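You operate a simulated robot arm through the tools that you are given. There is no shell and no other tool.

Carry out the task below with a simulated robot arm. There is one attempt and no reset: what you move stays moved.

JOB
Fill the kettle from the water jug to the 2 cup line and boil it.
Fine: lid shut before you switch on, jug back, wait for it to click off. Set down upright: water jug.

Only the result counts: the job must be done as asked and must still hold three seconds after the hand-in. Knocking over, shifting, dropping, spilling or breaking anything else fails it. Lids that push on must go on centred and level and be pressed home; caps that screw on are set level and turned clockwise until they are tight.

ROBOT AND FRAMES
A 7-joint arm with a two-finger parallel gripper, fixed in place. Base frame: the origin is on the floor under the middle of its stand, x ahead of it, y to its left, z up; the work surface is at about z = 860. Readings come in mm, rad, newtons and seconds.
With the tool pointing down near the work surface it reaches from about 100 to 880 mm from the base axis. Its first joint turns from -2.007 to 2.007 rad. Payload 3.91 kg.
The tool frame sits at the grasp point between the pads (the TCP): z along the fingers, y along the line on which they close. The tips reach 30 mm beyond it. The gripper opens to 110 mm. The fingers are 20 mm wide and 10 mm thick; the gripper's body (48 by 112 mm) begins 55 mm behind the TCP.
Orientation is told as [roll, pitch, yaw] about the base's x, y, z axes, in that order, counted from this pose: with the fingers straight down and closing along the base's y, the tool's x points along the base's -x, its y along +y and its z along -z.

CONTROLS
- The arm moves only by the tool send_rows. Its argument "plan" is a list that holds one entry, the list of rows, each a list of 7 numbers: the shift along the tool's x, y, z in mm, then the turn, a rotation vector about the tool's x, y, z in rad, then the closure in counts, from 0 (fully open) to 255 (shut). In form: [[[x, y, z, wx, wy, wz, jaw], ...]]. A call has 1 to 20 rows; each row is the pose to reach, as a shift and turn from the pose commanded when the call began, along the tool's axes at that moment. Each row takes 0.2 s and may step no farther than 50 mm and 0.15 rad from the row before; otherwise, or with a gripper value out of range, the whole call is refused. A pose out of reach is approached as far as the arm can. The call stops where the force on the tool passes 40 N (or 10 N more than at its start, if that is more) or the arm is blocked; 0.2 s more then pass. The fingers move at their own pace (about 153 mm/s each) and stop on an object; they squeeze with about 45 N. The grip force told is the motor's: it shows also when the fingers shut on nothing. Time passes only in rows, and 0.2 s behind the last, so rows that repeat a pose let the fingers close. The reply holds the time, the measured pose of the TCP, the force on the tool along the base axes, the opening and the grip force, in the units named above and with some noise, with the torque about the TCP (base axes, N m) and any sound that the robot's microphone picked up, and new pictures: "pictures" is both (left out), scene, wrist or none.
- Cameras (640 x 400 px; columns grow to the right, rows downward): "scene" is fixed at [219.8, 498.7, 1742.7]; the picture's right is [-0.65, -0.76, 0.00], its down [-0.63, 0.54, -0.55] and it looks along [0.42, -0.36, -0.83] (base axes); focal length 284 px, centre (320, 200). "wrist" rides on the gripper at [72, 17, -103] in the tool frame; the picture's right is [-0.23, 0.97, 0.00], its down [-0.76, -0.18, -0.62] and it looks along [-0.61, -0.14, 0.78] (tool axes); focal length 222 px, centre (320, 200). There is no depth. A picture from a camera that has moved, and an enlarged one, comes with that camera's place and axes in the base frame and with its lens.
- lift_body(by): slides the trunk up (or, below 0, down) by that many mm; the arm rides with it, the base frame stays. It gives what a move gives, with no picture.
- close_up(camera, box): a new picture of the part [left, top, right, bottom] of that camera's present view, enlarged. No time passes.
- close_job(): hands the job in; it is judged then, once.

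Nothing tells you positions but the pictures and the camera data. Unless the task says otherwise, let go and move clear before handing in.

The tools are called after "Request:" by a JSON object that holds its "api" and its "payload". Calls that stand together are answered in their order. send_rows: Moves the arm, as the interface text tells. Its arguments: {"type":"object","properties":{"plan":{"type":"array","items":{"type":"array","items":{"type":"array","items":{"type":"number"}}}},"pictures":{"type":"string","enum":["both","scene","wrist","none"]}},"required":["plan"]} The other tools are called the same way: lift_body (by) moves the trunk up or down; close_up (camera, box) takes an enlarged picture of a part of a camera's view; close_job () hands the job in.

At the start:

```text
time: 0.0
tool_pos: [462.3, 133.8, 1337.4]
tool_rot: [0.001, 0.001, 0.001]
wrist_force: [0.1, 0.7, 0.4]
ft_torque: [-0.01, -0.02, 0.02]
gripper_width: 110.0
gripper_force: 0.0
trunk travel left (down, up): [-925.0, 65.0]
```

scene: 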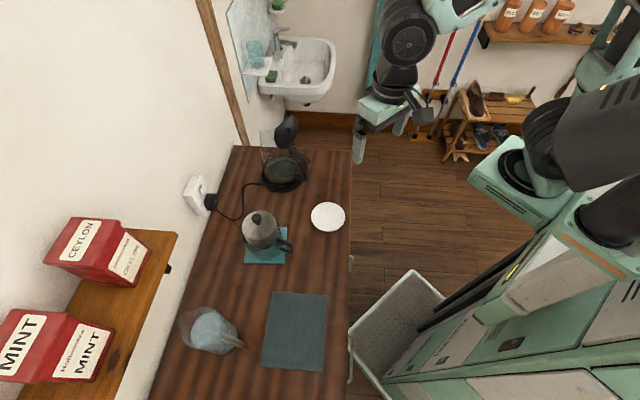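
wrist: 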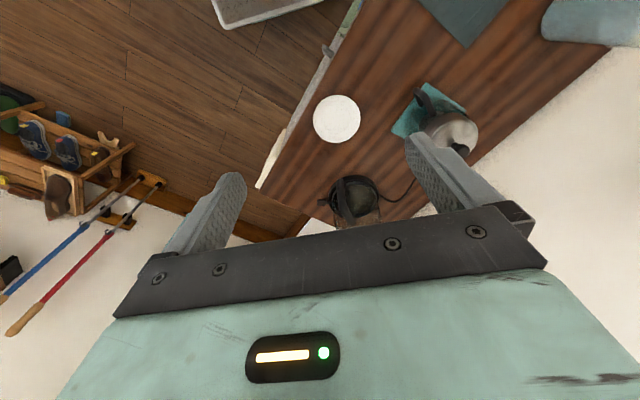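

I see a counter with a kettle with its corded base near the far end, a metal teapot on a teal trivet, a plate, a dark mat and a translucent jug. I'll take enlarged views first to identify everything.

Request:
{"api": "close_up", "payload": {"camera": "scene", "box": [180, 110, 360, 222]}}

Request:
{"api": "close_up", "payload": {"camera": "scene", "box": [150, 200, 350, 400]}}

Request:
{"api": "close_up", "payload": {"camera": "wrist", "box": [280, 60, 520, 230]}}

Request:
{"api": "close_up", "payload": {"camera": "scene", "box": [220, 190, 320, 270]}}

```text
3.56 times, centred on (270, 166) of scene
camera zoom: at [219.8, 498.7, 1742.7], right [-0.65, -0.76, 0.0], down [-0.63, 0.54, -0.55], along [0.42, -0.36, -0.83], focal length 1011 px, centre (498, 321)
```

zoom: 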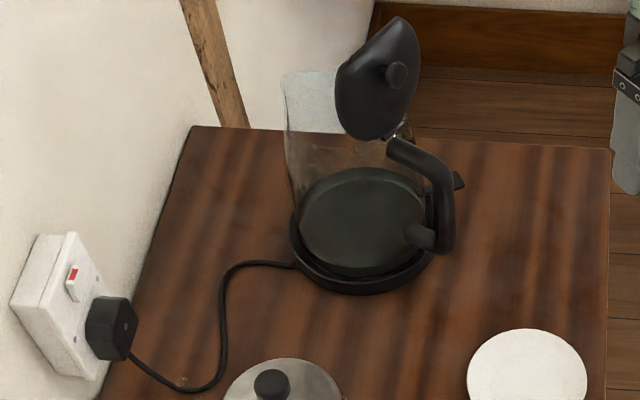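

```text
2.00 times, centred on (250, 300) of scene
camera zoom: at [219.8, 498.7, 1742.7], right [-0.65, -0.76, 0.0], down [-0.63, 0.54, -0.55], along [0.42, -0.36, -0.83], focal length 569 px, centre (460, 0)
```

zoom: 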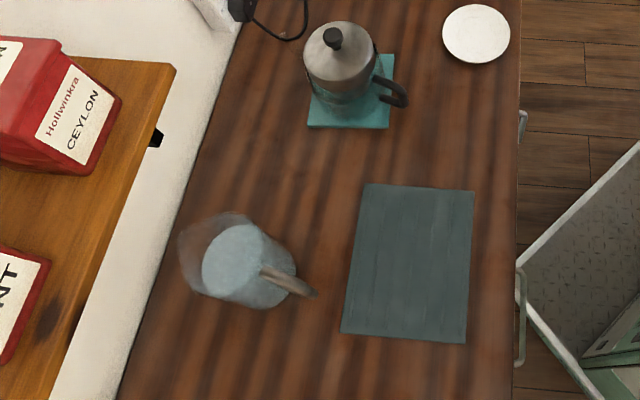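

```text
2.35 times, centred on (400, 145) of wrist
camera zoom: at [389.6, 150.8, 1441.5], right [0.23, 0.97, 0.0], down [0.76, -0.18, 0.62], along [0.61, -0.14, -0.78], focal length 523 px, centre (132, 329)
```

zoom: 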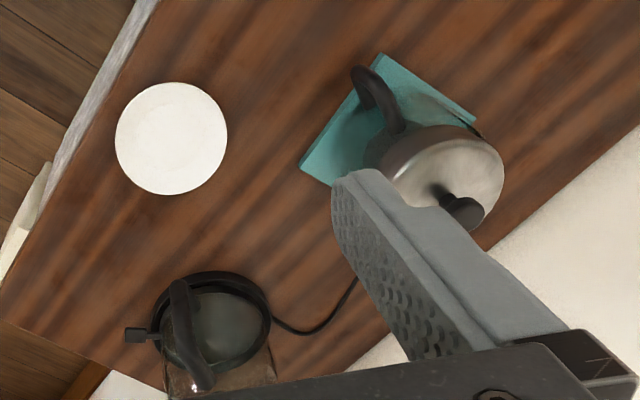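

```text
5.00 times, centred on (270, 230) of scene
camera zoom: at [219.8, 498.7, 1742.7], right [-0.65, -0.76, 0.0], down [-0.63, 0.54, -0.55], along [0.42, -0.36, -0.83], focal length 1421 px, centre (570, 50)
```

zoom: 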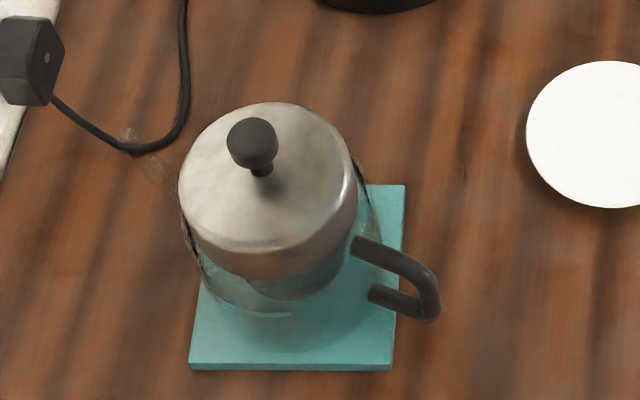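

The electric kettle (lid open, on its corded base) is around (850,160), the jug around (505,640) near the wall, and the wall socket has a red switch. I'll move the wrist camera closer to the kettle to see its handle, switch and level marks.

Request:
{"api": "send_rows", "payload": {"plan": [[[-30, 9, 23, 0, 0, 0, 0], [-60, 18, 46, 0, 0, 0, 0], [-90, 28, 69, 0, 0, 0, 0], [-120, 37, 92, 0, 0, 0, 0], [-150, 46, 115, 0, 0, 0, 0], [-178, 56, 137, 0, 0, 0, 0]]]}}

```text
time: 1.4
tool_pos: [641.5, 190.6, 1201.2]
tool_rot: [-0.001, 0.0, 0.0]
wrist_force: [-0.8, 0.3, 0.9]
ft_torque: [-0.01, 0.01, -0.02]
gripper_width: 110.2
gripper_force: 0.0
trunk travel left (down, up): [-925.0, 65.0]
camera wrist: at [568.9, 207.5, 1306.6], right [0.23, 0.97, 0.0], down [0.76, -0.18, 0.62], along [0.61, -0.14, -0.78], focal length 222 px, centre (320, 200)
```

scene: 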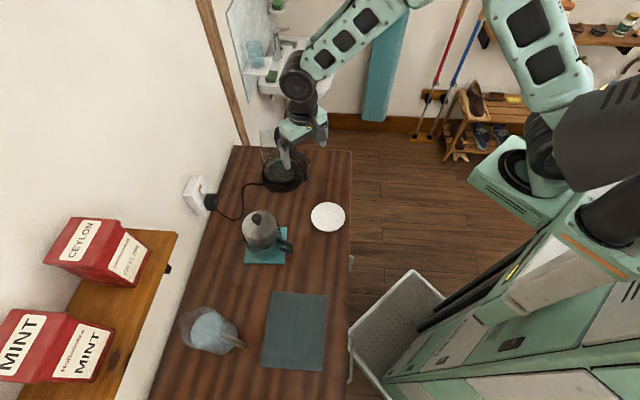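
wrist: 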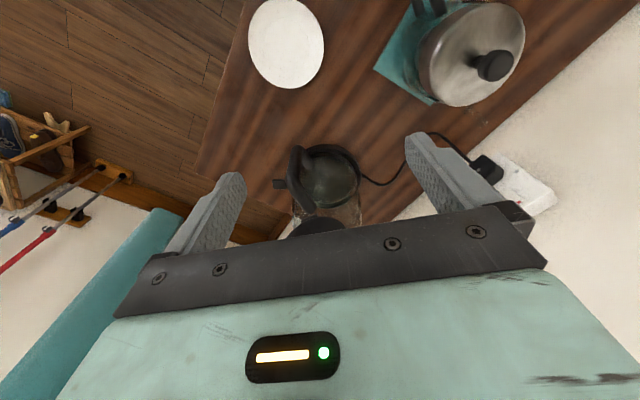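

The kettle base is near (850,165) with its handle facing the counter's front. I'll tilt the wrist so the camera looks at the kettle from the side.

Request:
{"api": "send_rows", "payload": {"plan": [[[0, -4, 41, 0, -0.149, 0, 0], [1, -8, 82, 0, -0.298, 0, 0], [2, -13, 123, 0, -0.447, 0, 0], [2, -17, 164, 0, -0.596, 0, 0]]], "pictures": "wrist"}}

Request:
{"api": "close_up", "payload": {"camera": "wrist", "box": [200, 40, 460, 220]}}

```text
time: 2.4
tool_pos: [637.3, 174.2, 1037.2]
tool_rot: [0.0, -0.599, 0.0]
wrist_force: [-0.3, -0.9, 0.3]
ft_torque: [0.02, 0.02, 0.02]
gripper_width: 110.0
gripper_force: 0.2
trunk travel left (down, up): [-925.0, 65.0]
camera wrist: at [519.7, 189.8, 1082.9], right [0.19, 0.97, 0.13], down [0.28, -0.18, 0.94], along [0.94, -0.14, -0.3], focal length 222 px, centre (320, 200)
```

wrist: 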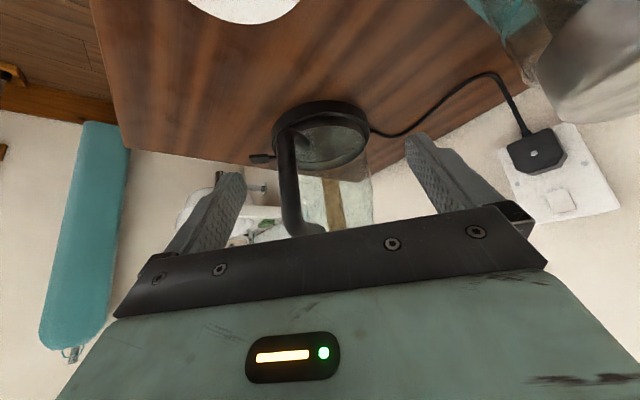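

```text
2.22 times, centred on (330, 130) of wrist
camera zoom: at [519.7, 189.8, 1082.9], right [0.19, 0.97, 0.13], down [0.28, -0.18, 0.94], along [0.94, -0.14, -0.3], focal length 494 px, centre (298, 356)
```

zoom: 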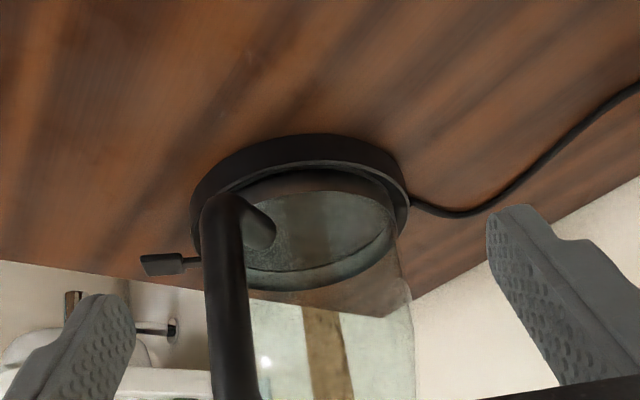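

The lever switch seems to be on a stem at about (811,55,905), with the handle bar near (753,116,970) and the kettle axis near (845,165). Next I'll zoom in on the kettle glass to find the cup marks.

Request:
{"api": "close_up", "payload": {"camera": "scene", "box": [250, 110, 320, 196]}}

Request:
{"api": "close_up", "payload": {"camera": "wrist", "box": [240, 80, 400, 240]}}

Request:
{"api": "close_up", "payload": {"camera": "scene", "box": [165, 290, 265, 370]}}

Request:
{"api": "close_up", "payload": {"camera": "scene", "box": [175, 160, 235, 220]}}

```text
4.65 times, centred on (285, 153) of scene
camera zoom: at [219.8, 498.7, 1742.7], right [-0.65, -0.76, 0.0], down [-0.63, 0.54, -0.55], along [0.42, -0.36, -0.83], focal length 1322 px, centre (483, 419)
```

zoom: 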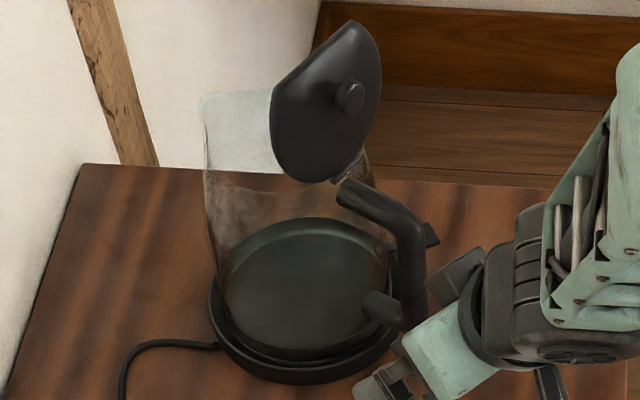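

```text
2.50 times, centred on (320, 160) of wrist
camera zoom: at [519.7, 189.8, 1082.9], right [0.19, 0.97, 0.13], down [0.28, -0.18, 0.94], along [0.94, -0.14, -0.3], focal length 555 px, centre (320, 300)
```

zoom: 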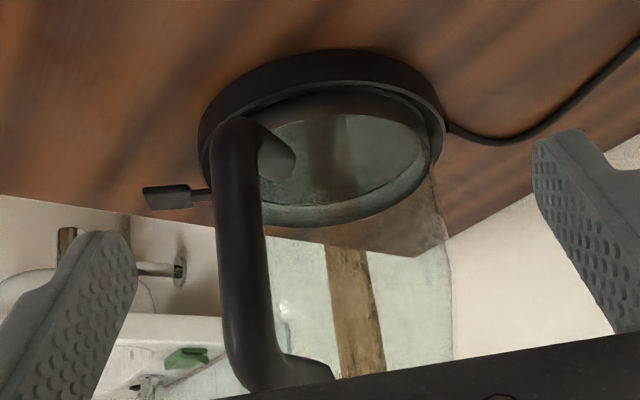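

```text
5.00 times, centred on (215, 330) of scene
camera zoom: at [219.8, 498.7, 1742.7], right [-0.65, -0.76, 0.0], down [-0.63, 0.54, -0.55], along [0.42, -0.36, -0.83], focal length 1421 px, centre (845, -450)
```

zoom: 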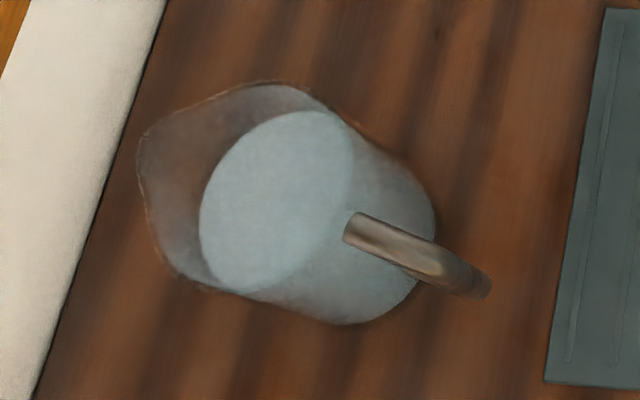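

```text
6.67 times, centred on (205, 190) of scene
camera zoom: at [219.8, 498.7, 1742.7], right [-0.65, -0.76, 0.0], down [-0.63, 0.54, -0.55], along [0.42, -0.36, -0.83], focal length 1895 px, centre (1087, 267)
```

zoom: 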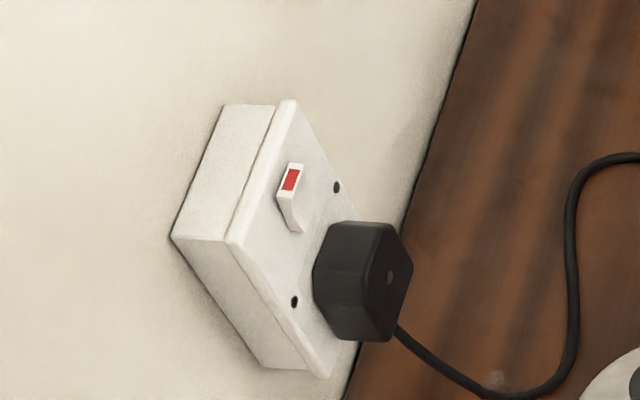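

The glass shows no marks from this side yet. The jug has a tan handle facing roughly toward the robot and a spout facing the wall, so I'll lift and swing over to look at its handle closely.

Request:
{"api": "send_rows", "payload": {"plan": [[[-22.6, 0, -33, 0, 0, 0, 0], [-45, 0, -66, 0, 0, 0, 0], [-67.8, 0, -99, 0, 0, 0, 0], [-39.8, 32.6, -118.1, -0.0603, 0, -0.088, 0], [-11.9, 65.1, -137.3, -0.1206, 0, -0.176, 0], [16.1, 97.7, -156.4, -0.1809, 0, -0.264, 0], [44, 130.2, -175.6, -0.2412, 0, -0.352, 0], [72, 162.8, -194.7, -0.3015, 0, -0.44, 0], [99.9, 195.3, -213.9, -0.3618, 0, -0.528, 0], [127.9, 227.9, -233, -0.4221, 0, -0.616, 0], [155.8, 260.4, -252.2, -0.4824, 0, -0.704, 0], [183.8, 293, -271.3, -0.5427, 0, -0.792, 0], [203.9, 293, -242, -0.5427, 0, -0.792, 0], [223.9, 293, -212.7, -0.5427, 0, -0.792, 0]]]}}

Request:
{"api": "close_up", "payload": {"camera": "wrist", "box": [180, 0, 480, 200]}}

```text
time: 4.0
tool_pos: [578.6, 241.6, 1156.3]
tool_rot: [0.008, -0.602, 0.222]
wrist_force: [0.5, -0.5, 0.3]
ft_torque: [0.0, -0.02, 0.05]
gripper_width: 110.0
gripper_force: 0.0
trunk travel left (down, up): [-925.0, 65.0]
stopped in row 8: the arm was blocked; the commanded pose is now the measured one
camera wrist: at [459.8, 230.5, 1200.9], right [-0.03, 0.99, 0.13], down [0.31, -0.12, 0.94], along [0.95, 0.07, -0.3], focal length 222 px, centre (320, 200)
```

scene: 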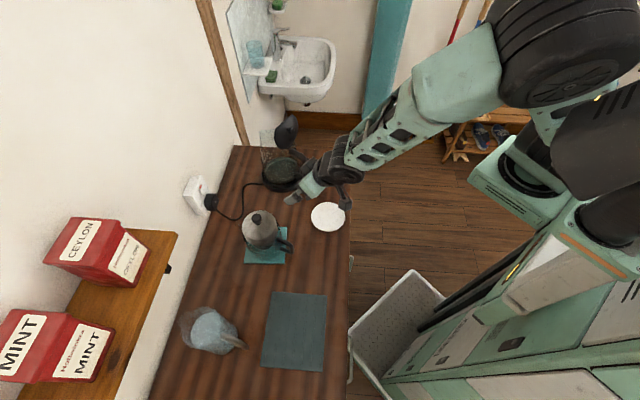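
wrist: 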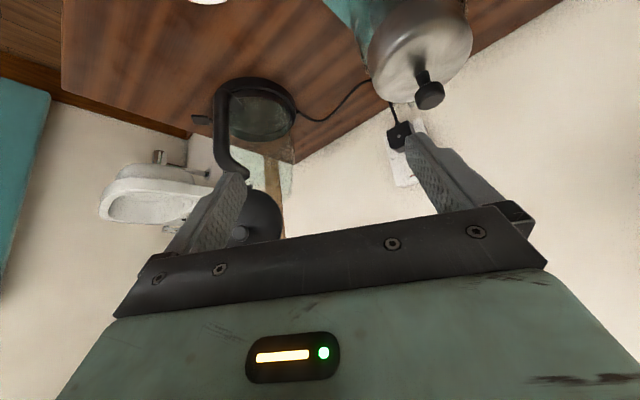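

```text
2.00 times, centred on (330, 100) of wrist
camera zoom: at [459.8, 230.5, 1200.9], right [-0.03, 0.99, 0.13], down [0.31, -0.12, 0.94], along [0.95, 0.07, -0.3], focal length 444 px, centre (300, 400)
```

zoom: 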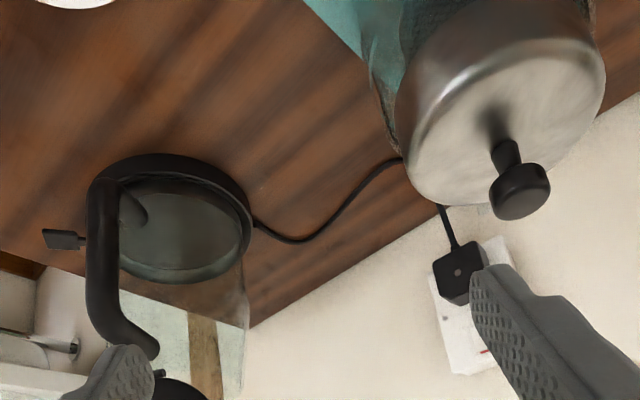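

The arm got blocked partway, likely a joint limit with the tilted wrist. I'll straighten the tool to point down while moving back and up, then continue toward the jug.

Request:
{"api": "send_rows", "payload": {"plan": [[[3.2, 21.6, -22.5, 0, 0.12, 0, 0], [6.4, 43.2, -45, 0, 0.24, 0, 0], [9.6, 64.8, -67.4, 0, 0.36, 0, 0], [12.8, 86.4, -90, 0, 0.48, 0, 0], [16, 107.9, -112.4, 0, 0.6, 0, 0]]]}}

```text
time: 5.2
tool_pos: [476.4, 332.4, 1239.5]
tool_rot: [0.002, 0.004, 0.23]
wrist_force: [-0.1, -0.4, 0.5]
ft_torque: [-0.03, 0.0, -0.05]
gripper_width: 110.1
gripper_force: 0.1
trunk travel left (down, up): [-925.0, 65.0]
camera wrist: at [402.9, 331.9, 1343.2], right [0.0, 1.0, 0.0], down [0.78, 0.0, 0.62], along [0.62, 0.0, -0.78], focal length 222 px, centre (320, 200)
```

scene: 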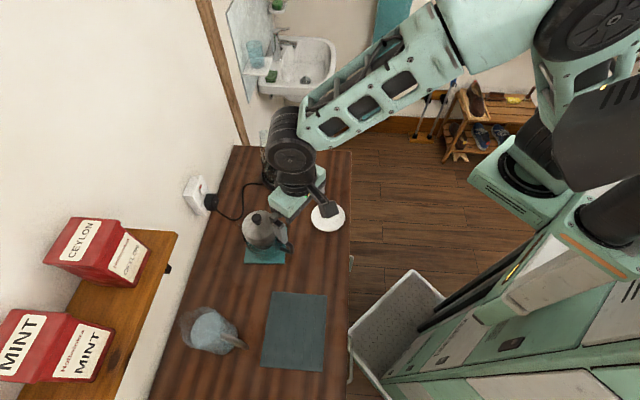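
wrist: 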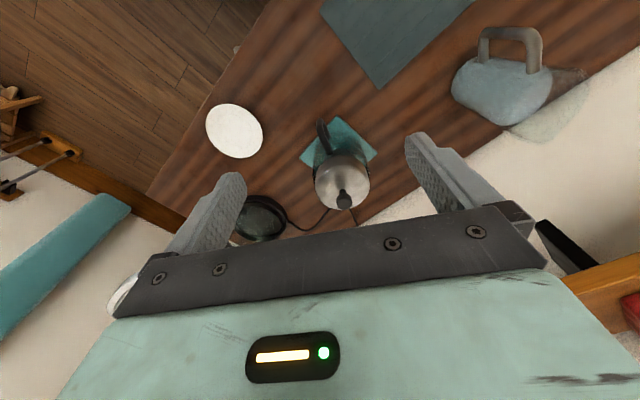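

The tool points down again and I can see the jug handle at the right of the wrist view. I'll yaw and move toward it for a closer look.

Request:
{"api": "send_rows", "payload": {"plan": [[[18, 29.6, 15, 0, 0, -0.112, 0], [36, 59, 30, 0, 0, -0.224, 0], [54, 88.7, 45, 0, 0, -0.336, 0], [72, 118, 60, 0, 0, -0.448, 0], [90, 148, 75, 0, 0, -0.56, 0], [108.4, 177.4, 90, 0, 0, -0.67, 0]]]}}

Request:
{"api": "close_up", "payload": {"camera": "wrist", "box": [200, 40, 460, 220]}}

```text
time: 6.6
tool_pos: [336.7, 477.3, 1145.7]
tool_rot: [0.004, 0.004, 0.896]
wrist_force: [-0.7, -0.8, -1.3]
ft_torque: [0.06, -0.04, -0.01]
gripper_width: 109.9
gripper_force: 0.1
trunk travel left (down, up): [-925.0, 65.0]
camera wrist: at [277.7, 431.3, 1250.2], right [-0.62, 0.79, 0.0], down [0.62, 0.49, 0.62], along [0.49, 0.38, -0.78], focal length 222 px, centre (320, 200)
```

scene: 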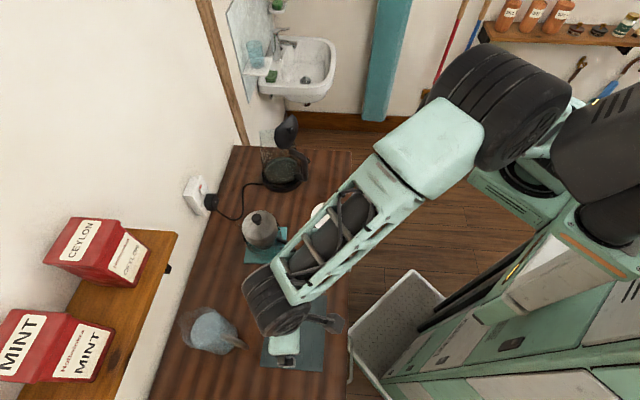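
wrist: 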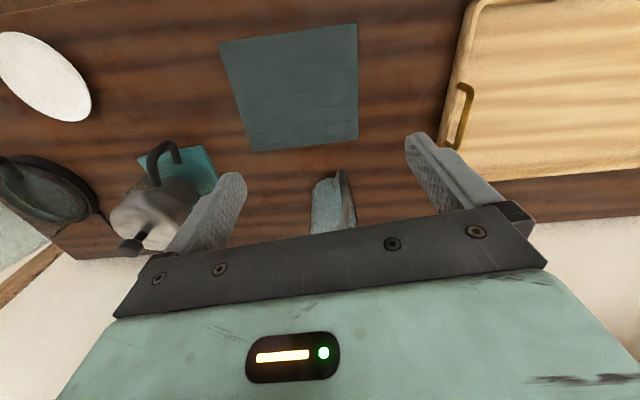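

```text
2.22 times, centred on (330, 130) of wrist
camera zoom: at [277.7, 431.3, 1250.2], right [-0.62, 0.79, 0.0], down [0.62, 0.49, 0.62], along [0.49, 0.38, -0.78], focal length 494 px, centre (298, 356)
```

zoom: 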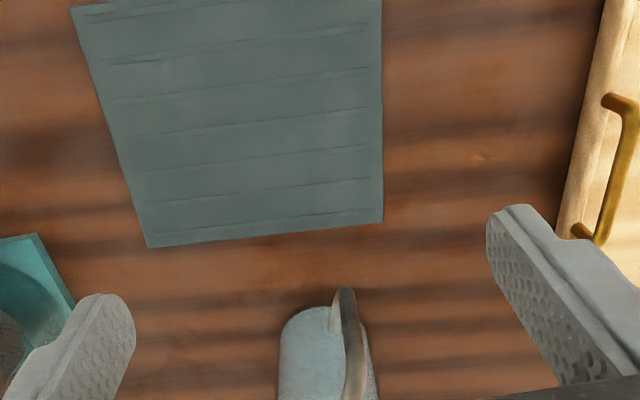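

The jug's handle is visible just beyond the fingers. I'll move outward, keeping high above the jug rim, to see it from above.

Request:
{"api": "send_rows", "payload": {"plan": [[[-42, -9, -5, 0, 0, 0, 0], [-84, -19, -10, 0, 0, 0, 0], [-125, -28, -15, 0, 0, 0, 0]]]}}

Request:
{"api": "close_up", "payload": {"camera": "wrist", "box": [240, 70, 420, 220]}}

```text
time: 7.4
tool_pos: [427.1, 555.7, 1167.4]
tool_rot: [0.002, 0.002, 0.903]
wrist_force: [-0.6, 0.4, 0.6]
ft_torque: [0.0, -0.05, 0.02]
gripper_width: 110.1
gripper_force: 0.2
trunk travel left (down, up): [-925.0, 65.0]
camera wrist: at [369.7, 509.1, 1270.8], right [-0.62, 0.78, 0.0], down [0.61, 0.49, 0.62], along [0.49, 0.39, -0.78], focal length 222 px, centre (320, 200)
```

scene: 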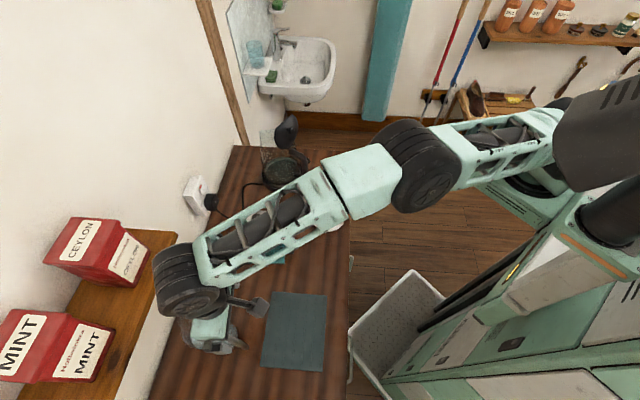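
wrist: 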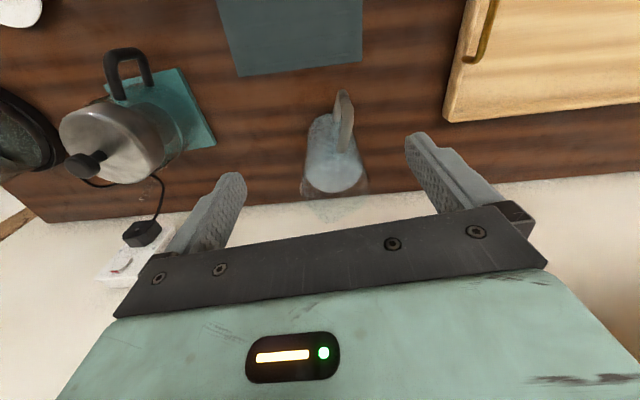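

```text
2.67 times, centred on (330, 145) of wrist
camera zoom: at [369.7, 509.1, 1270.8], right [-0.62, 0.78, 0.0], down [0.61, 0.49, 0.62], along [0.49, 0.39, -0.78], focal length 592 px, centre (293, 347)
```

zoom: 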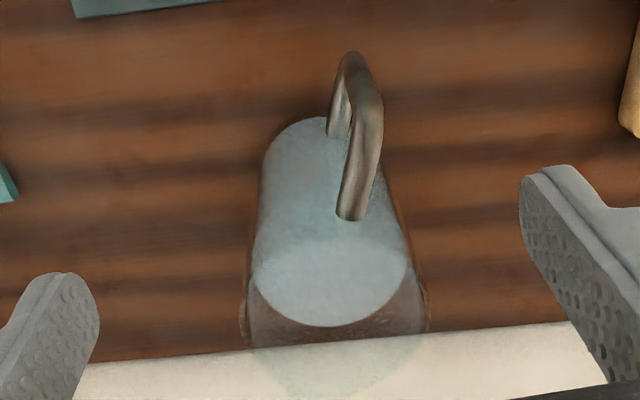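

The handle is clear now: a vertical bar near (412,584) spanning about z=890–1005, in a plane facing about 32°, and the jug axis is near (490,633) with its rim around z=1038. Before grasping, I'll rehearse empty-handed the pouring pose left of the kettle to check reach, and look into the kettle from there.

Request:
{"api": "send_rows", "payload": {"plan": [[[3.6, -41.4, -14.8, 0, 0, 0.1, 0], [7.1, -82.8, -29.6, 0, 0, 0.2, 0], [10.7, -124.3, -44.3, 0, 0, 0.3, 0], [14.2, -165.7, -59.1, 0, 0, 0.4, 0], [17.8, -207.1, -73.9, 0, 0, 0.5, 0], [21.3, -248.5, -88.7, 0, 0, 0.6, 0], [24.9, -290, -103.4, 0, 0, 0.7, 0], [28.4, -331.4, -118.2, 0, 0, 0.8, 0], [32, -372.8, -133, 0, 0, 0.903, 0]]]}}

Request:
{"api": "close_up", "payload": {"camera": "wrist", "box": [200, 60, 440, 220]}}

```text
time: 9.4
tool_pos: [702.7, 303.2, 1290.7]
tool_rot: [0.0, 0.005, -0.003]
wrist_force: [0.4, -0.2, 0.7]
ft_torque: [-0.07, -0.01, -0.01]
gripper_width: 110.1
gripper_force: 0.0
trunk travel left (down, up): [-925.0, 65.0]
camera wrist: at [630.8, 320.8, 1395.0], right [0.23, 0.97, 0.0], down [0.76, -0.18, 0.62], along [0.6, -0.14, -0.78], focal length 222 px, centre (320, 200)
```

scene: 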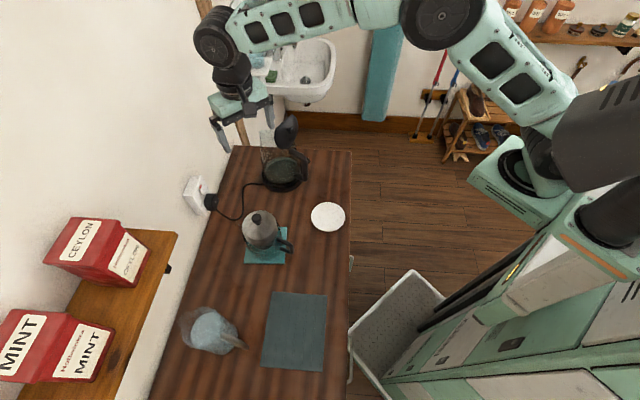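
wrist: 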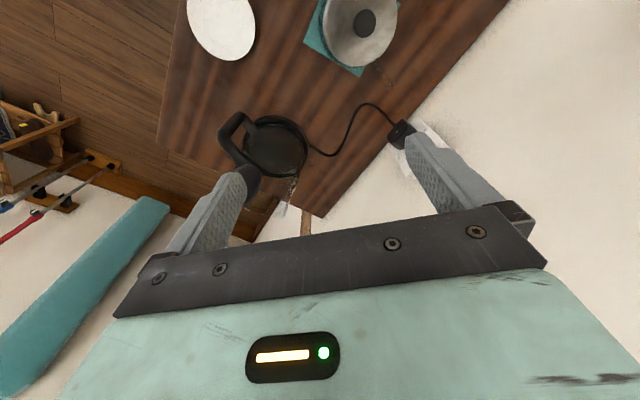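

```text
2.50 times, centred on (320, 140) of wrist
camera zoom: at [630.8, 320.8, 1395.0], right [0.23, 0.97, 0.0], down [0.76, -0.18, 0.62], along [0.6, -0.14, -0.78], focal length 555 px, centre (320, 350)
```

zoom: 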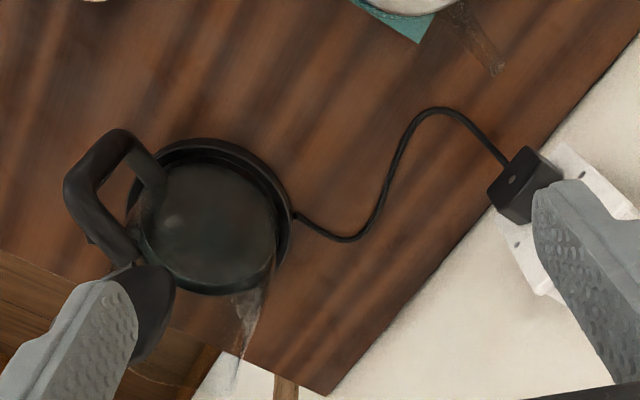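

The kettle axis refines to about (842,163). I'll continue the rehearsal: yaw so the tool faces the kettle from the left, high above everything.

Request:
{"api": "send_rows", "payload": {"plan": [[[-7, 3, 8, 0, 0, 0.135, 0], [-13, 5, 15, 0, 0, 0.27, 0], [-20, 8, 23, 0, 0, 0.405, 0], [-27, 10, 31, 0, 0, 0.54, 0], [-33, 13, 38, 0, 0, 0.675, 0], [-40, 16, 46, 0, 0, 0.81, 0], [-47, 18, 54, 0, 0, 0.945, 0], [-53, 21, 61, 0, 0, 1.08, 0]]]}}

Request:
{"api": "close_up", "payload": {"camera": "wrist", "box": [200, 60, 440, 220]}}

```text
time: 11.2
tool_pos: [755.5, 320.9, 1235.7]
tool_rot: [-0.002, 0.0, -1.085]
wrist_force: [-0.7, 0.2, -0.1]
ft_torque: [-0.01, 0.01, 0.03]
gripper_width: 110.1
gripper_force: 0.0
trunk travel left (down, up): [-925.0, 65.0]
camera wrist: at [736.8, 393.0, 1339.1], right [0.97, 0.25, 0.0], down [0.2, -0.76, 0.62], along [0.16, -0.6, -0.78], focal length 222 px, centre (320, 200)
```

scene: 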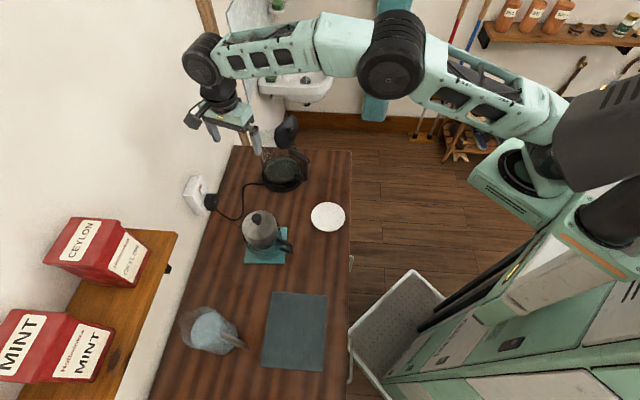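
wrist: 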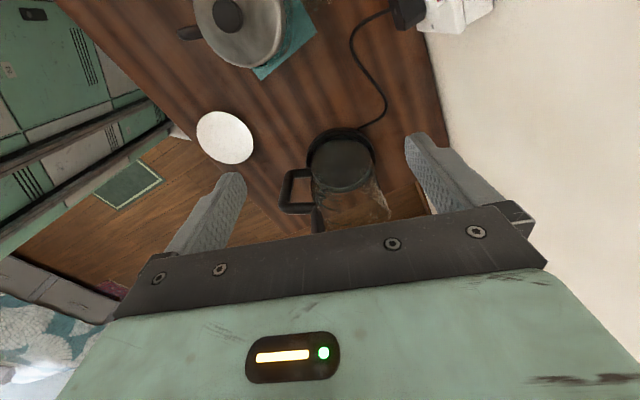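

```text
2.50 times, centred on (320, 140) of wrist
camera zoom: at [736.8, 393.0, 1339.1], right [0.97, 0.25, 0.0], down [0.2, -0.76, 0.62], along [0.16, -0.6, -0.78], focal length 555 px, centre (320, 350)
```

zoom: 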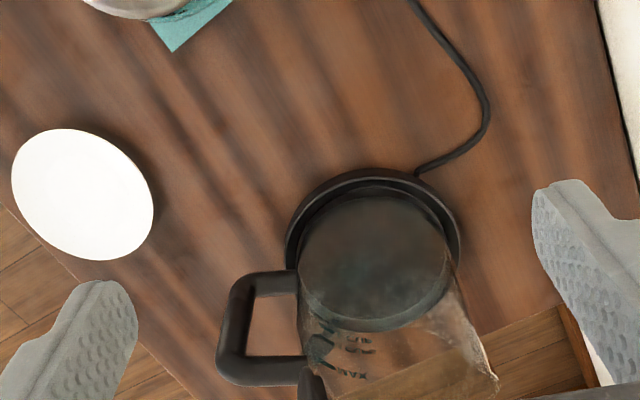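

Marks including "MAX" are now visible on the far side of the kettle's glass. I'll zoom in tightly on them.

Request:
{"api": "close_up", "payload": {"camera": "wrist", "box": [300, 150, 400, 220]}}

Request:
{"api": "close_up", "payload": {"camera": "wrist", "box": [315, 185, 355, 215]}}

```text
5.71 times, centred on (350, 185) of wrist
camera zoom: at [736.8, 393.0, 1339.1], right [0.97, 0.25, 0.0], down [0.2, -0.76, 0.62], along [0.16, -0.6, -0.78], focal length 1269 px, centre (149, 286)
```

zoom: 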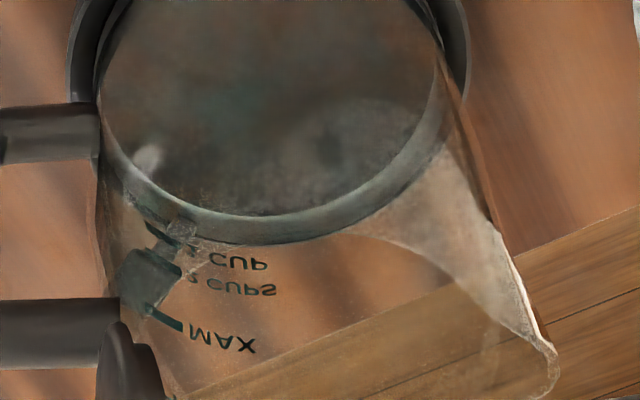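

```text
13.33 times, centred on (335, 200) of wrist
camera zoom: at [736.8, 393.0, 1339.1], right [0.97, 0.25, 0.0], down [0.2, -0.76, 0.62], along [0.16, -0.6, -0.78], focal length 2962 px, centre (120, 200)
```

zoom: 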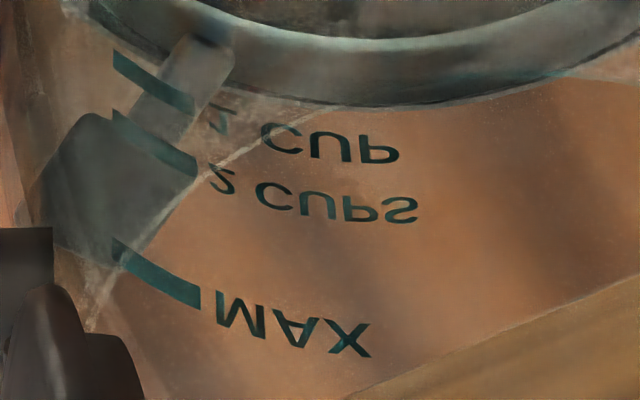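

I can read 1 CUP, 2 CUPS and MAX marks on the kettle's right-hand (lever) side. Let me check whether the fixed scene camera can also see these marks and the glass.

Request:
{"api": "close_up", "payload": {"camera": "scene", "box": [255, 140, 315, 195]}}

Request:
{"api": "close_up", "payload": {"camera": "scene", "box": [280, 140, 310, 170]}}

Request:
{"api": "close_up", "payload": {"camera": "scene", "box": [255, 105, 315, 150]}}

```text
7.27 times, centred on (285, 168) of scene
camera zoom: at [219.8, 498.7, 1742.7], right [-0.65, -0.76, 0.0], down [-0.63, 0.54, -0.55], along [0.42, -0.36, -0.83], focal length 2068 px, centre (574, 436)
```

zoom: 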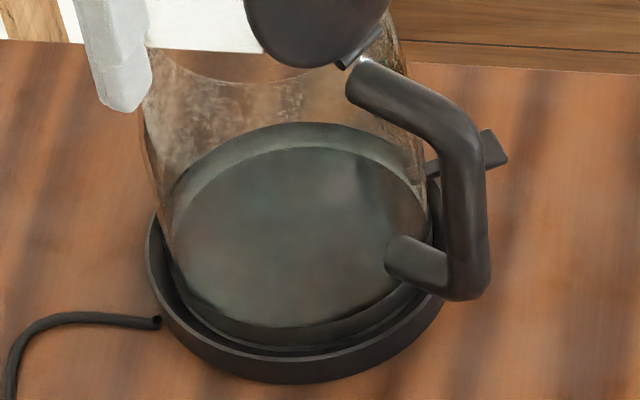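

```text
13.33 times, centred on (295, 155) of scene
camera zoom: at [219.8, 498.7, 1742.7], right [-0.65, -0.76, 0.0], down [-0.63, 0.54, -0.55], along [0.42, -0.36, -0.83], focal length 3790 px, centre (653, 800)
```

zoom: 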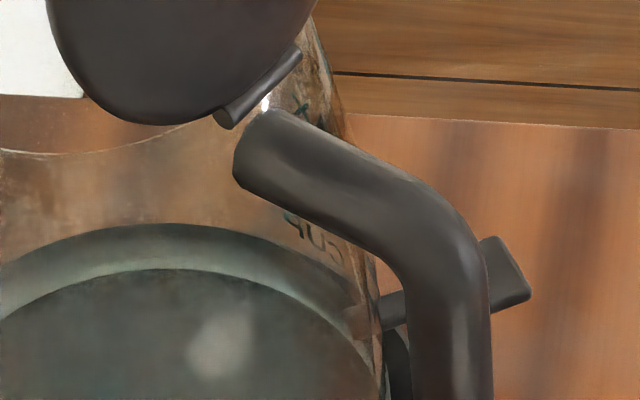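

```text
8.89 times, centred on (285, 128) of scene
camera zoom: at [219.8, 498.7, 1742.7], right [-0.65, -0.76, 0.0], down [-0.63, 0.54, -0.55], along [0.42, -0.36, -0.83], focal length 2527 px, centre (631, 844)
```

zoom: 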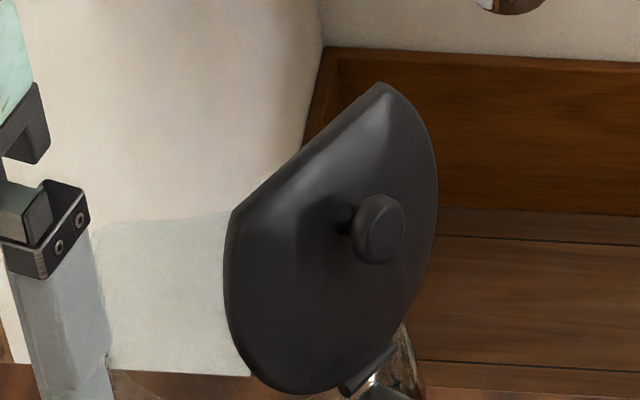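

The marks compute to roughly z≈934 (1 cup), 950 (2 cups) and 984 (MAX). I'll now rehearse the pouring tilt, empty-handed and above the lid height, to confirm the arm can do it.

Request:
{"api": "send_rows", "payload": {"plan": [[[-6, 1, 1, 0, 0.137, 0, 0], [-11, 2, 2, 0, 0.274, 0, 0], [-17, 3, 3, 0, 0.411, 0, 0], [-22, 3, 3, 0, 0.548, 0, 0], [-28, 4, 4, 0, 0.685, 0, 0], [-34, 5, 5, 0, 0.822, 0, 0], [-39, 6, 5, 0, 0.96, 0, 0]]]}}

```text
time: 12.8
tool_pos: [780.5, 291.5, 1230.3]
tool_rot: [-0.001, 0.966, -1.083]
wrist_force: [0.1, -0.2, 0.1]
ft_torque: [-0.02, -0.02, -0.03]
gripper_width: 110.1
gripper_force: 0.0
trunk travel left (down, up): [-925.0, 65.0]
camera wrist: at [815.3, 260.7, 1348.7], right [0.92, 0.34, -0.19], down [0.29, -0.92, -0.27], along [-0.26, 0.2, -0.94], focal length 222 px, centre (320, 200)
```

scene: 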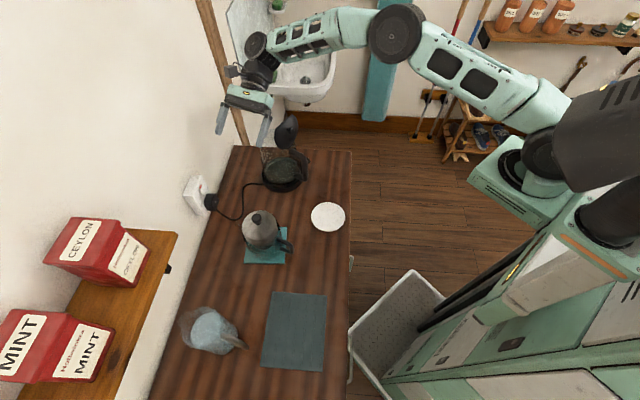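
wrist: 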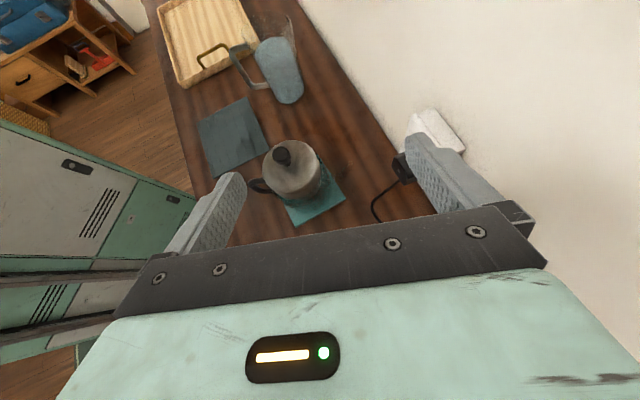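

The pouring tilt is reachable. This viewpoint also shows the jug from the kettle side, so I'll zoom in to refine its handle geometry.

Request:
{"api": "close_up", "payload": {"camera": "wrist", "box": [200, 0, 330, 115]}}

Request:
{"api": "close_up", "payload": {"camera": "scene", "box": [240, 90, 320, 150]}}

```text
3.48 times, centred on (265, 58) of wrist
camera zoom: at [815.3, 260.7, 1348.7], right [0.92, 0.34, -0.19], down [0.29, -0.92, -0.27], along [-0.26, 0.2, -0.94], focal length 773 px, centre (511, 696)
```

zoom: 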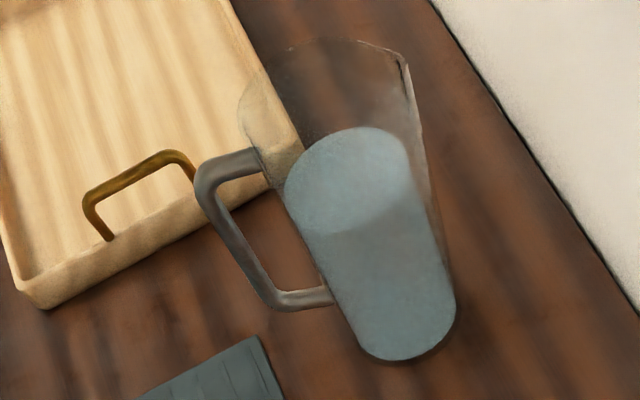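

```text
6.67 times, centred on (280, 120) of scene
camera zoom: at [219.8, 498.7, 1742.7], right [-0.65, -0.76, 0.0], down [-0.63, 0.54, -0.55], along [0.42, -0.36, -0.83], focal length 1895 px, centre (587, 733)
```

zoom: 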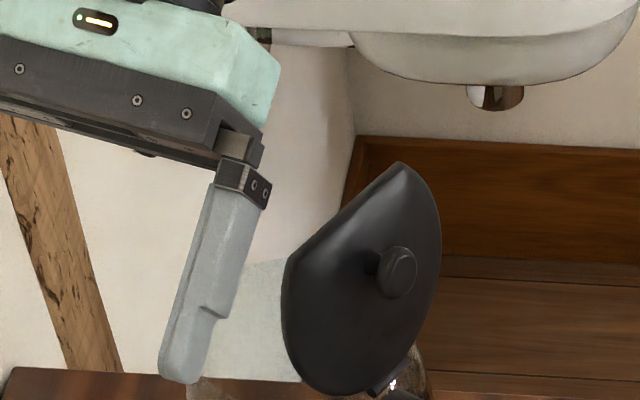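

The jug is tapered, filled to roughly 70%, with a squarish handle; the vertical bar is about (412,584), z≈920–1010, plane at ~30°. Now I'll untilt and travel back over to the jug.

Request:
{"api": "send_rows", "payload": {"plan": [[[3.8, -1.1, 3.9, 0, -0.138, 0, 0], [7.5, -2.3, 7.8, 0, -0.276, 0, 0], [11.3, -3.4, 11.7, 0, -0.414, 0, 0], [15, -4.5, 15.7, 0, -0.552, 0, 0], [18.8, -5.6, 19.6, 0, -0.69, 0, 0], [22.5, -6.8, 23.5, 0, -0.828, 0, 0], [26.3, -7.9, 27.4, 0, -0.966, 0, 0]]], "pictures": "none"}}

Request:
{"api": "send_rows", "payload": {"plan": [[[32.7, -17.7, 3, 0, 0, -0.1346, 0], [65.3, -35.4, 6, 0, 0, -0.2692, 0], [98, -53.1, 9, 0, 0, -0.4038, 0], [130.6, -70.8, 12, 0, 0, -0.5383, 0], [163.3, -88.5, 15, 0, 0, -0.6729, 0], [196, -106.2, 18, 0, 0, -0.8075, 0], [228.6, -123.9, 21, 0, 0, -0.9421, 0], [261.3, -141.6, 24, 0, 0, -1.0767, 0], [293.9, -159.3, 27, 0, 0, -1.2113, 0], [326.6, -177, 30, 0, 0, -1.3458, 0], [359.2, -194.7, 33, 0, 0, -1.4804, 0], [391.9, -212.4, 36, 0, 0, -1.615, 0]]]}}

```text
time: 14.4
tool_pos: [756.9, 319.9, 1234.0]
tool_rot: [0.002, -0.007, -1.083]
wrist_force: [0.2, -0.3, 0.3]
ft_torque: [0.0, 0.02, -0.01]
gripper_width: 109.9
gripper_force: 0.0
trunk travel left (down, up): [-925.0, 65.0]
```

```text
time: 17.0
tool_pos: [385.8, 568.2, 1197.2]
tool_rot: [-0.002, 0.001, 0.534]
wrist_force: [0.7, -0.5, -0.1]
ft_torque: [0.05, 0.02, 0.02]
gripper_width: 110.0
gripper_force: 0.1
trunk travel left (down, up): [-925.0, 65.0]
camera wrist: at [314.2, 545.6, 1302.0], right [-0.3, 0.95, 0.0], down [0.75, 0.24, 0.62], along [0.59, 0.18, -0.78], focal length 222 px, centre (320, 200)
```

scene: 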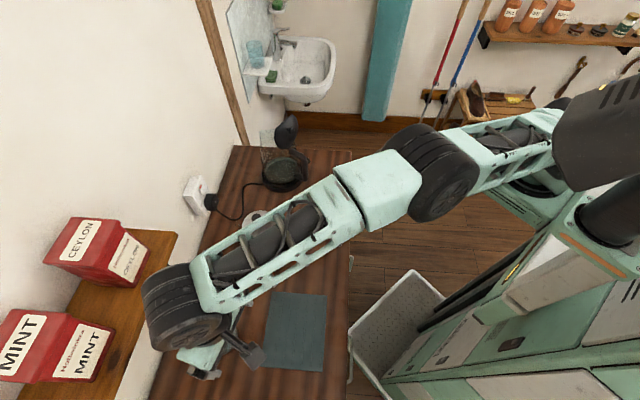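
wrist: 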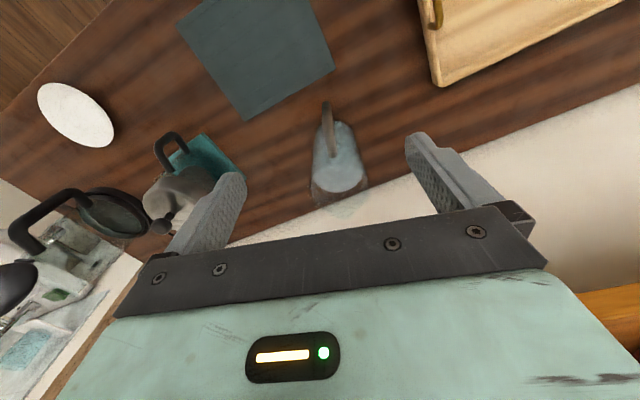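

I'm above and behind the jug with the tool lined up near its handle plane. I'll zoom in to check the alignment.

Request:
{"api": "close_up", "payload": {"camera": "wrist", "box": [260, 80, 420, 220]}}

```text
2.86 times, centred on (340, 150) of wrist
camera zoom: at [314.2, 545.6, 1302.0], right [-0.3, 0.95, 0.0], down [0.75, 0.24, 0.62], along [0.59, 0.18, -0.78], focal length 635 px, centre (263, 343)
```

zoom: 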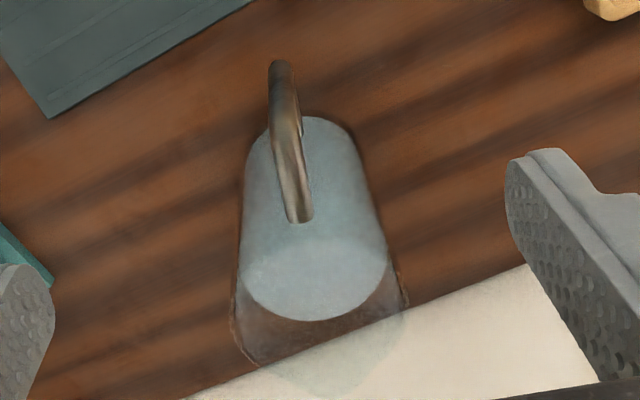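

Alignment looks right: handle bar around (411,586), attach point at (453,609,1012). I'll descend to a pre-grasp pose with a slight outward tilt and check before straddling the handle.

Request:
{"api": "send_rows", "payload": {"plan": [[[-1.6, 0.7, 40, 0, -0.087, 0, 0], [-3.2, 1.3, 80, 0, -0.174, 0, 0], [-4.8, 2, 120, 0, -0.26, 0, 0]]], "pictures": "wrist"}}

Request:
{"api": "close_up", "payload": {"camera": "wrist", "box": [200, 60, 460, 220]}}

```text
time: 17.8
tool_pos: [388.4, 571.3, 1077.5]
tool_rot: [-0.002, -0.261, 0.535]
wrist_force: [-0.2, -0.5, 0.5]
ft_torque: [0.05, 0.03, 0.0]
gripper_width: 109.6
gripper_force: 0.0
trunk travel left (down, up): [-925.0, 65.0]
camera wrist: at [295.9, 537.3, 1158.6], right [-0.31, 0.95, 0.05], down [0.59, 0.14, 0.8], along [0.75, 0.28, -0.6], focal length 222 px, centre (320, 200)
```

wrist: 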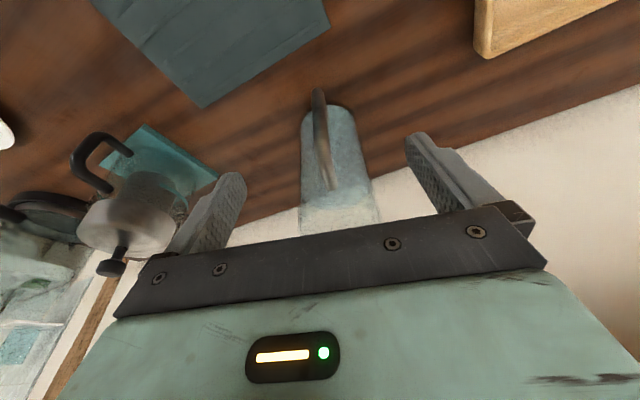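

```text
2.46 times, centred on (330, 140) of wrist
camera zoom: at [295.9, 537.3, 1158.6], right [-0.31, 0.95, 0.05], down [0.59, 0.14, 0.8], along [0.75, 0.28, -0.6], focal length 547 px, centre (295, 348)
```

zoom: 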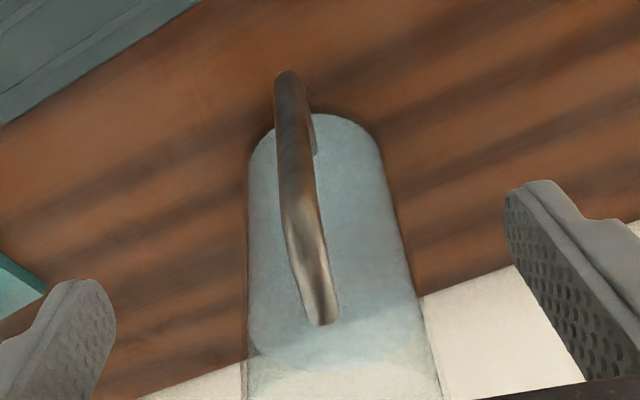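

The handle lies on the tool's axis between the fingers. I'll descend along the tool axis to straddle the vertical bar.

Request:
{"api": "send_rows", "payload": {"plan": [[[0.4, 0, 30, 0, 0, 0, 0], [0.7, 0, 60, 0, 0, 0, 0], [1, 0, 88, 0, 0, 0, 0], [1.4, 0, 115, 0, 0, 0, 0]]]}}

Request:
{"api": "close_up", "payload": {"camera": "wrist", "box": [200, 80, 460, 240]}}

```text
time: 18.8
tool_pos: [411.8, 584.9, 966.1]
tool_rot: [-0.003, -0.259, 0.535]
wrist_force: [-0.5, -0.4, 0.0]
ft_torque: [0.0, -0.03, -0.02]
gripper_width: 110.2
gripper_force: 0.0
trunk travel left (down, up): [-925.0, 65.0]
camera wrist: at [319.4, 549.5, 1047.4], right [-0.31, 0.95, 0.06], down [0.59, 0.14, 0.8], along [0.75, 0.28, -0.6], focal length 222 px, centre (320, 200)
```

scene: 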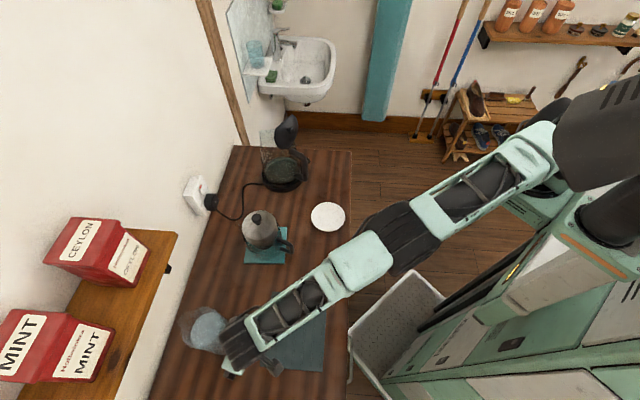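
wrist: 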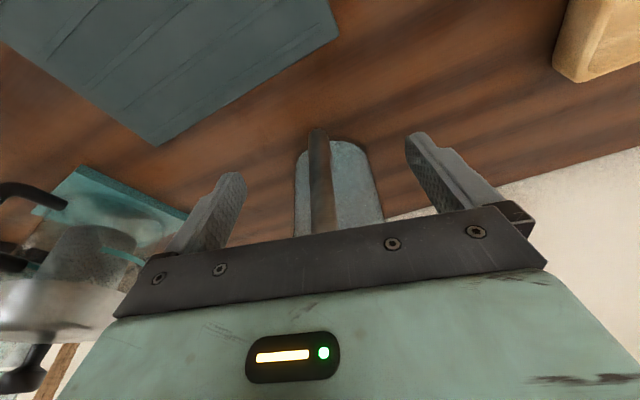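

```text
2.46 times, centred on (330, 160) of wrist
camera zoom: at [319.4, 549.5, 1047.4], right [-0.31, 0.95, 0.06], down [0.59, 0.14, 0.8], along [0.75, 0.28, -0.6], focal length 547 px, centre (295, 298)
```

zoom: 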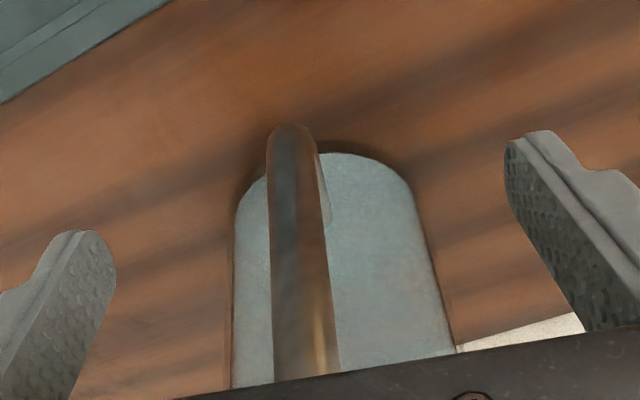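

The bar is centred between the fingers. Closing the gripper on it now.

Request:
{"api": "send_rows", "payload": {"plan": [[[0, 0, 0, 0, 0, 0, 255], [0, 0, 0, 0, 0, 0, 255], [0, 0, 0, 0, 0, 0, 255], [0, 0, 0, 0, 0, 0, 255], [0, 0, 0, 0, 0, 0, 255]]], "pictures": "wrist"}}

```text
time: 20.0
tool_pos: [411.5, 584.0, 964.9]
tool_rot: [-0.003, -0.258, 0.534]
wrist_force: [-0.6, 1.2, 0.6]
ft_torque: [0.47, 0.19, 0.05]
gripper_width: 13.7
gripper_force: 44.3
trunk travel left (down, up): [-925.0, 65.0]
camera wrist: at [319.1, 549.6, 1047.1], right [-0.31, 0.95, 0.05], down [0.59, 0.14, 0.8], along [0.75, 0.28, -0.6], focal length 222 px, centre (320, 200)
```

wrist: 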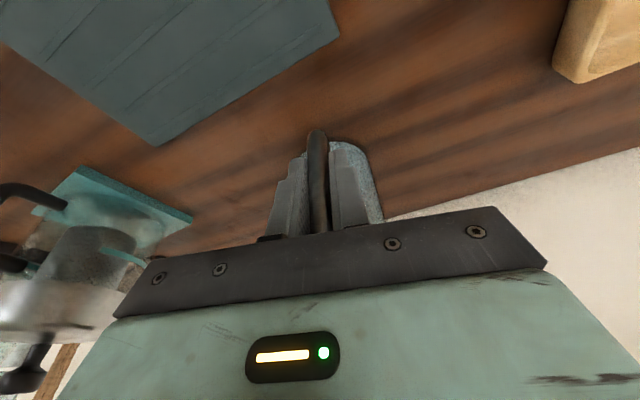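

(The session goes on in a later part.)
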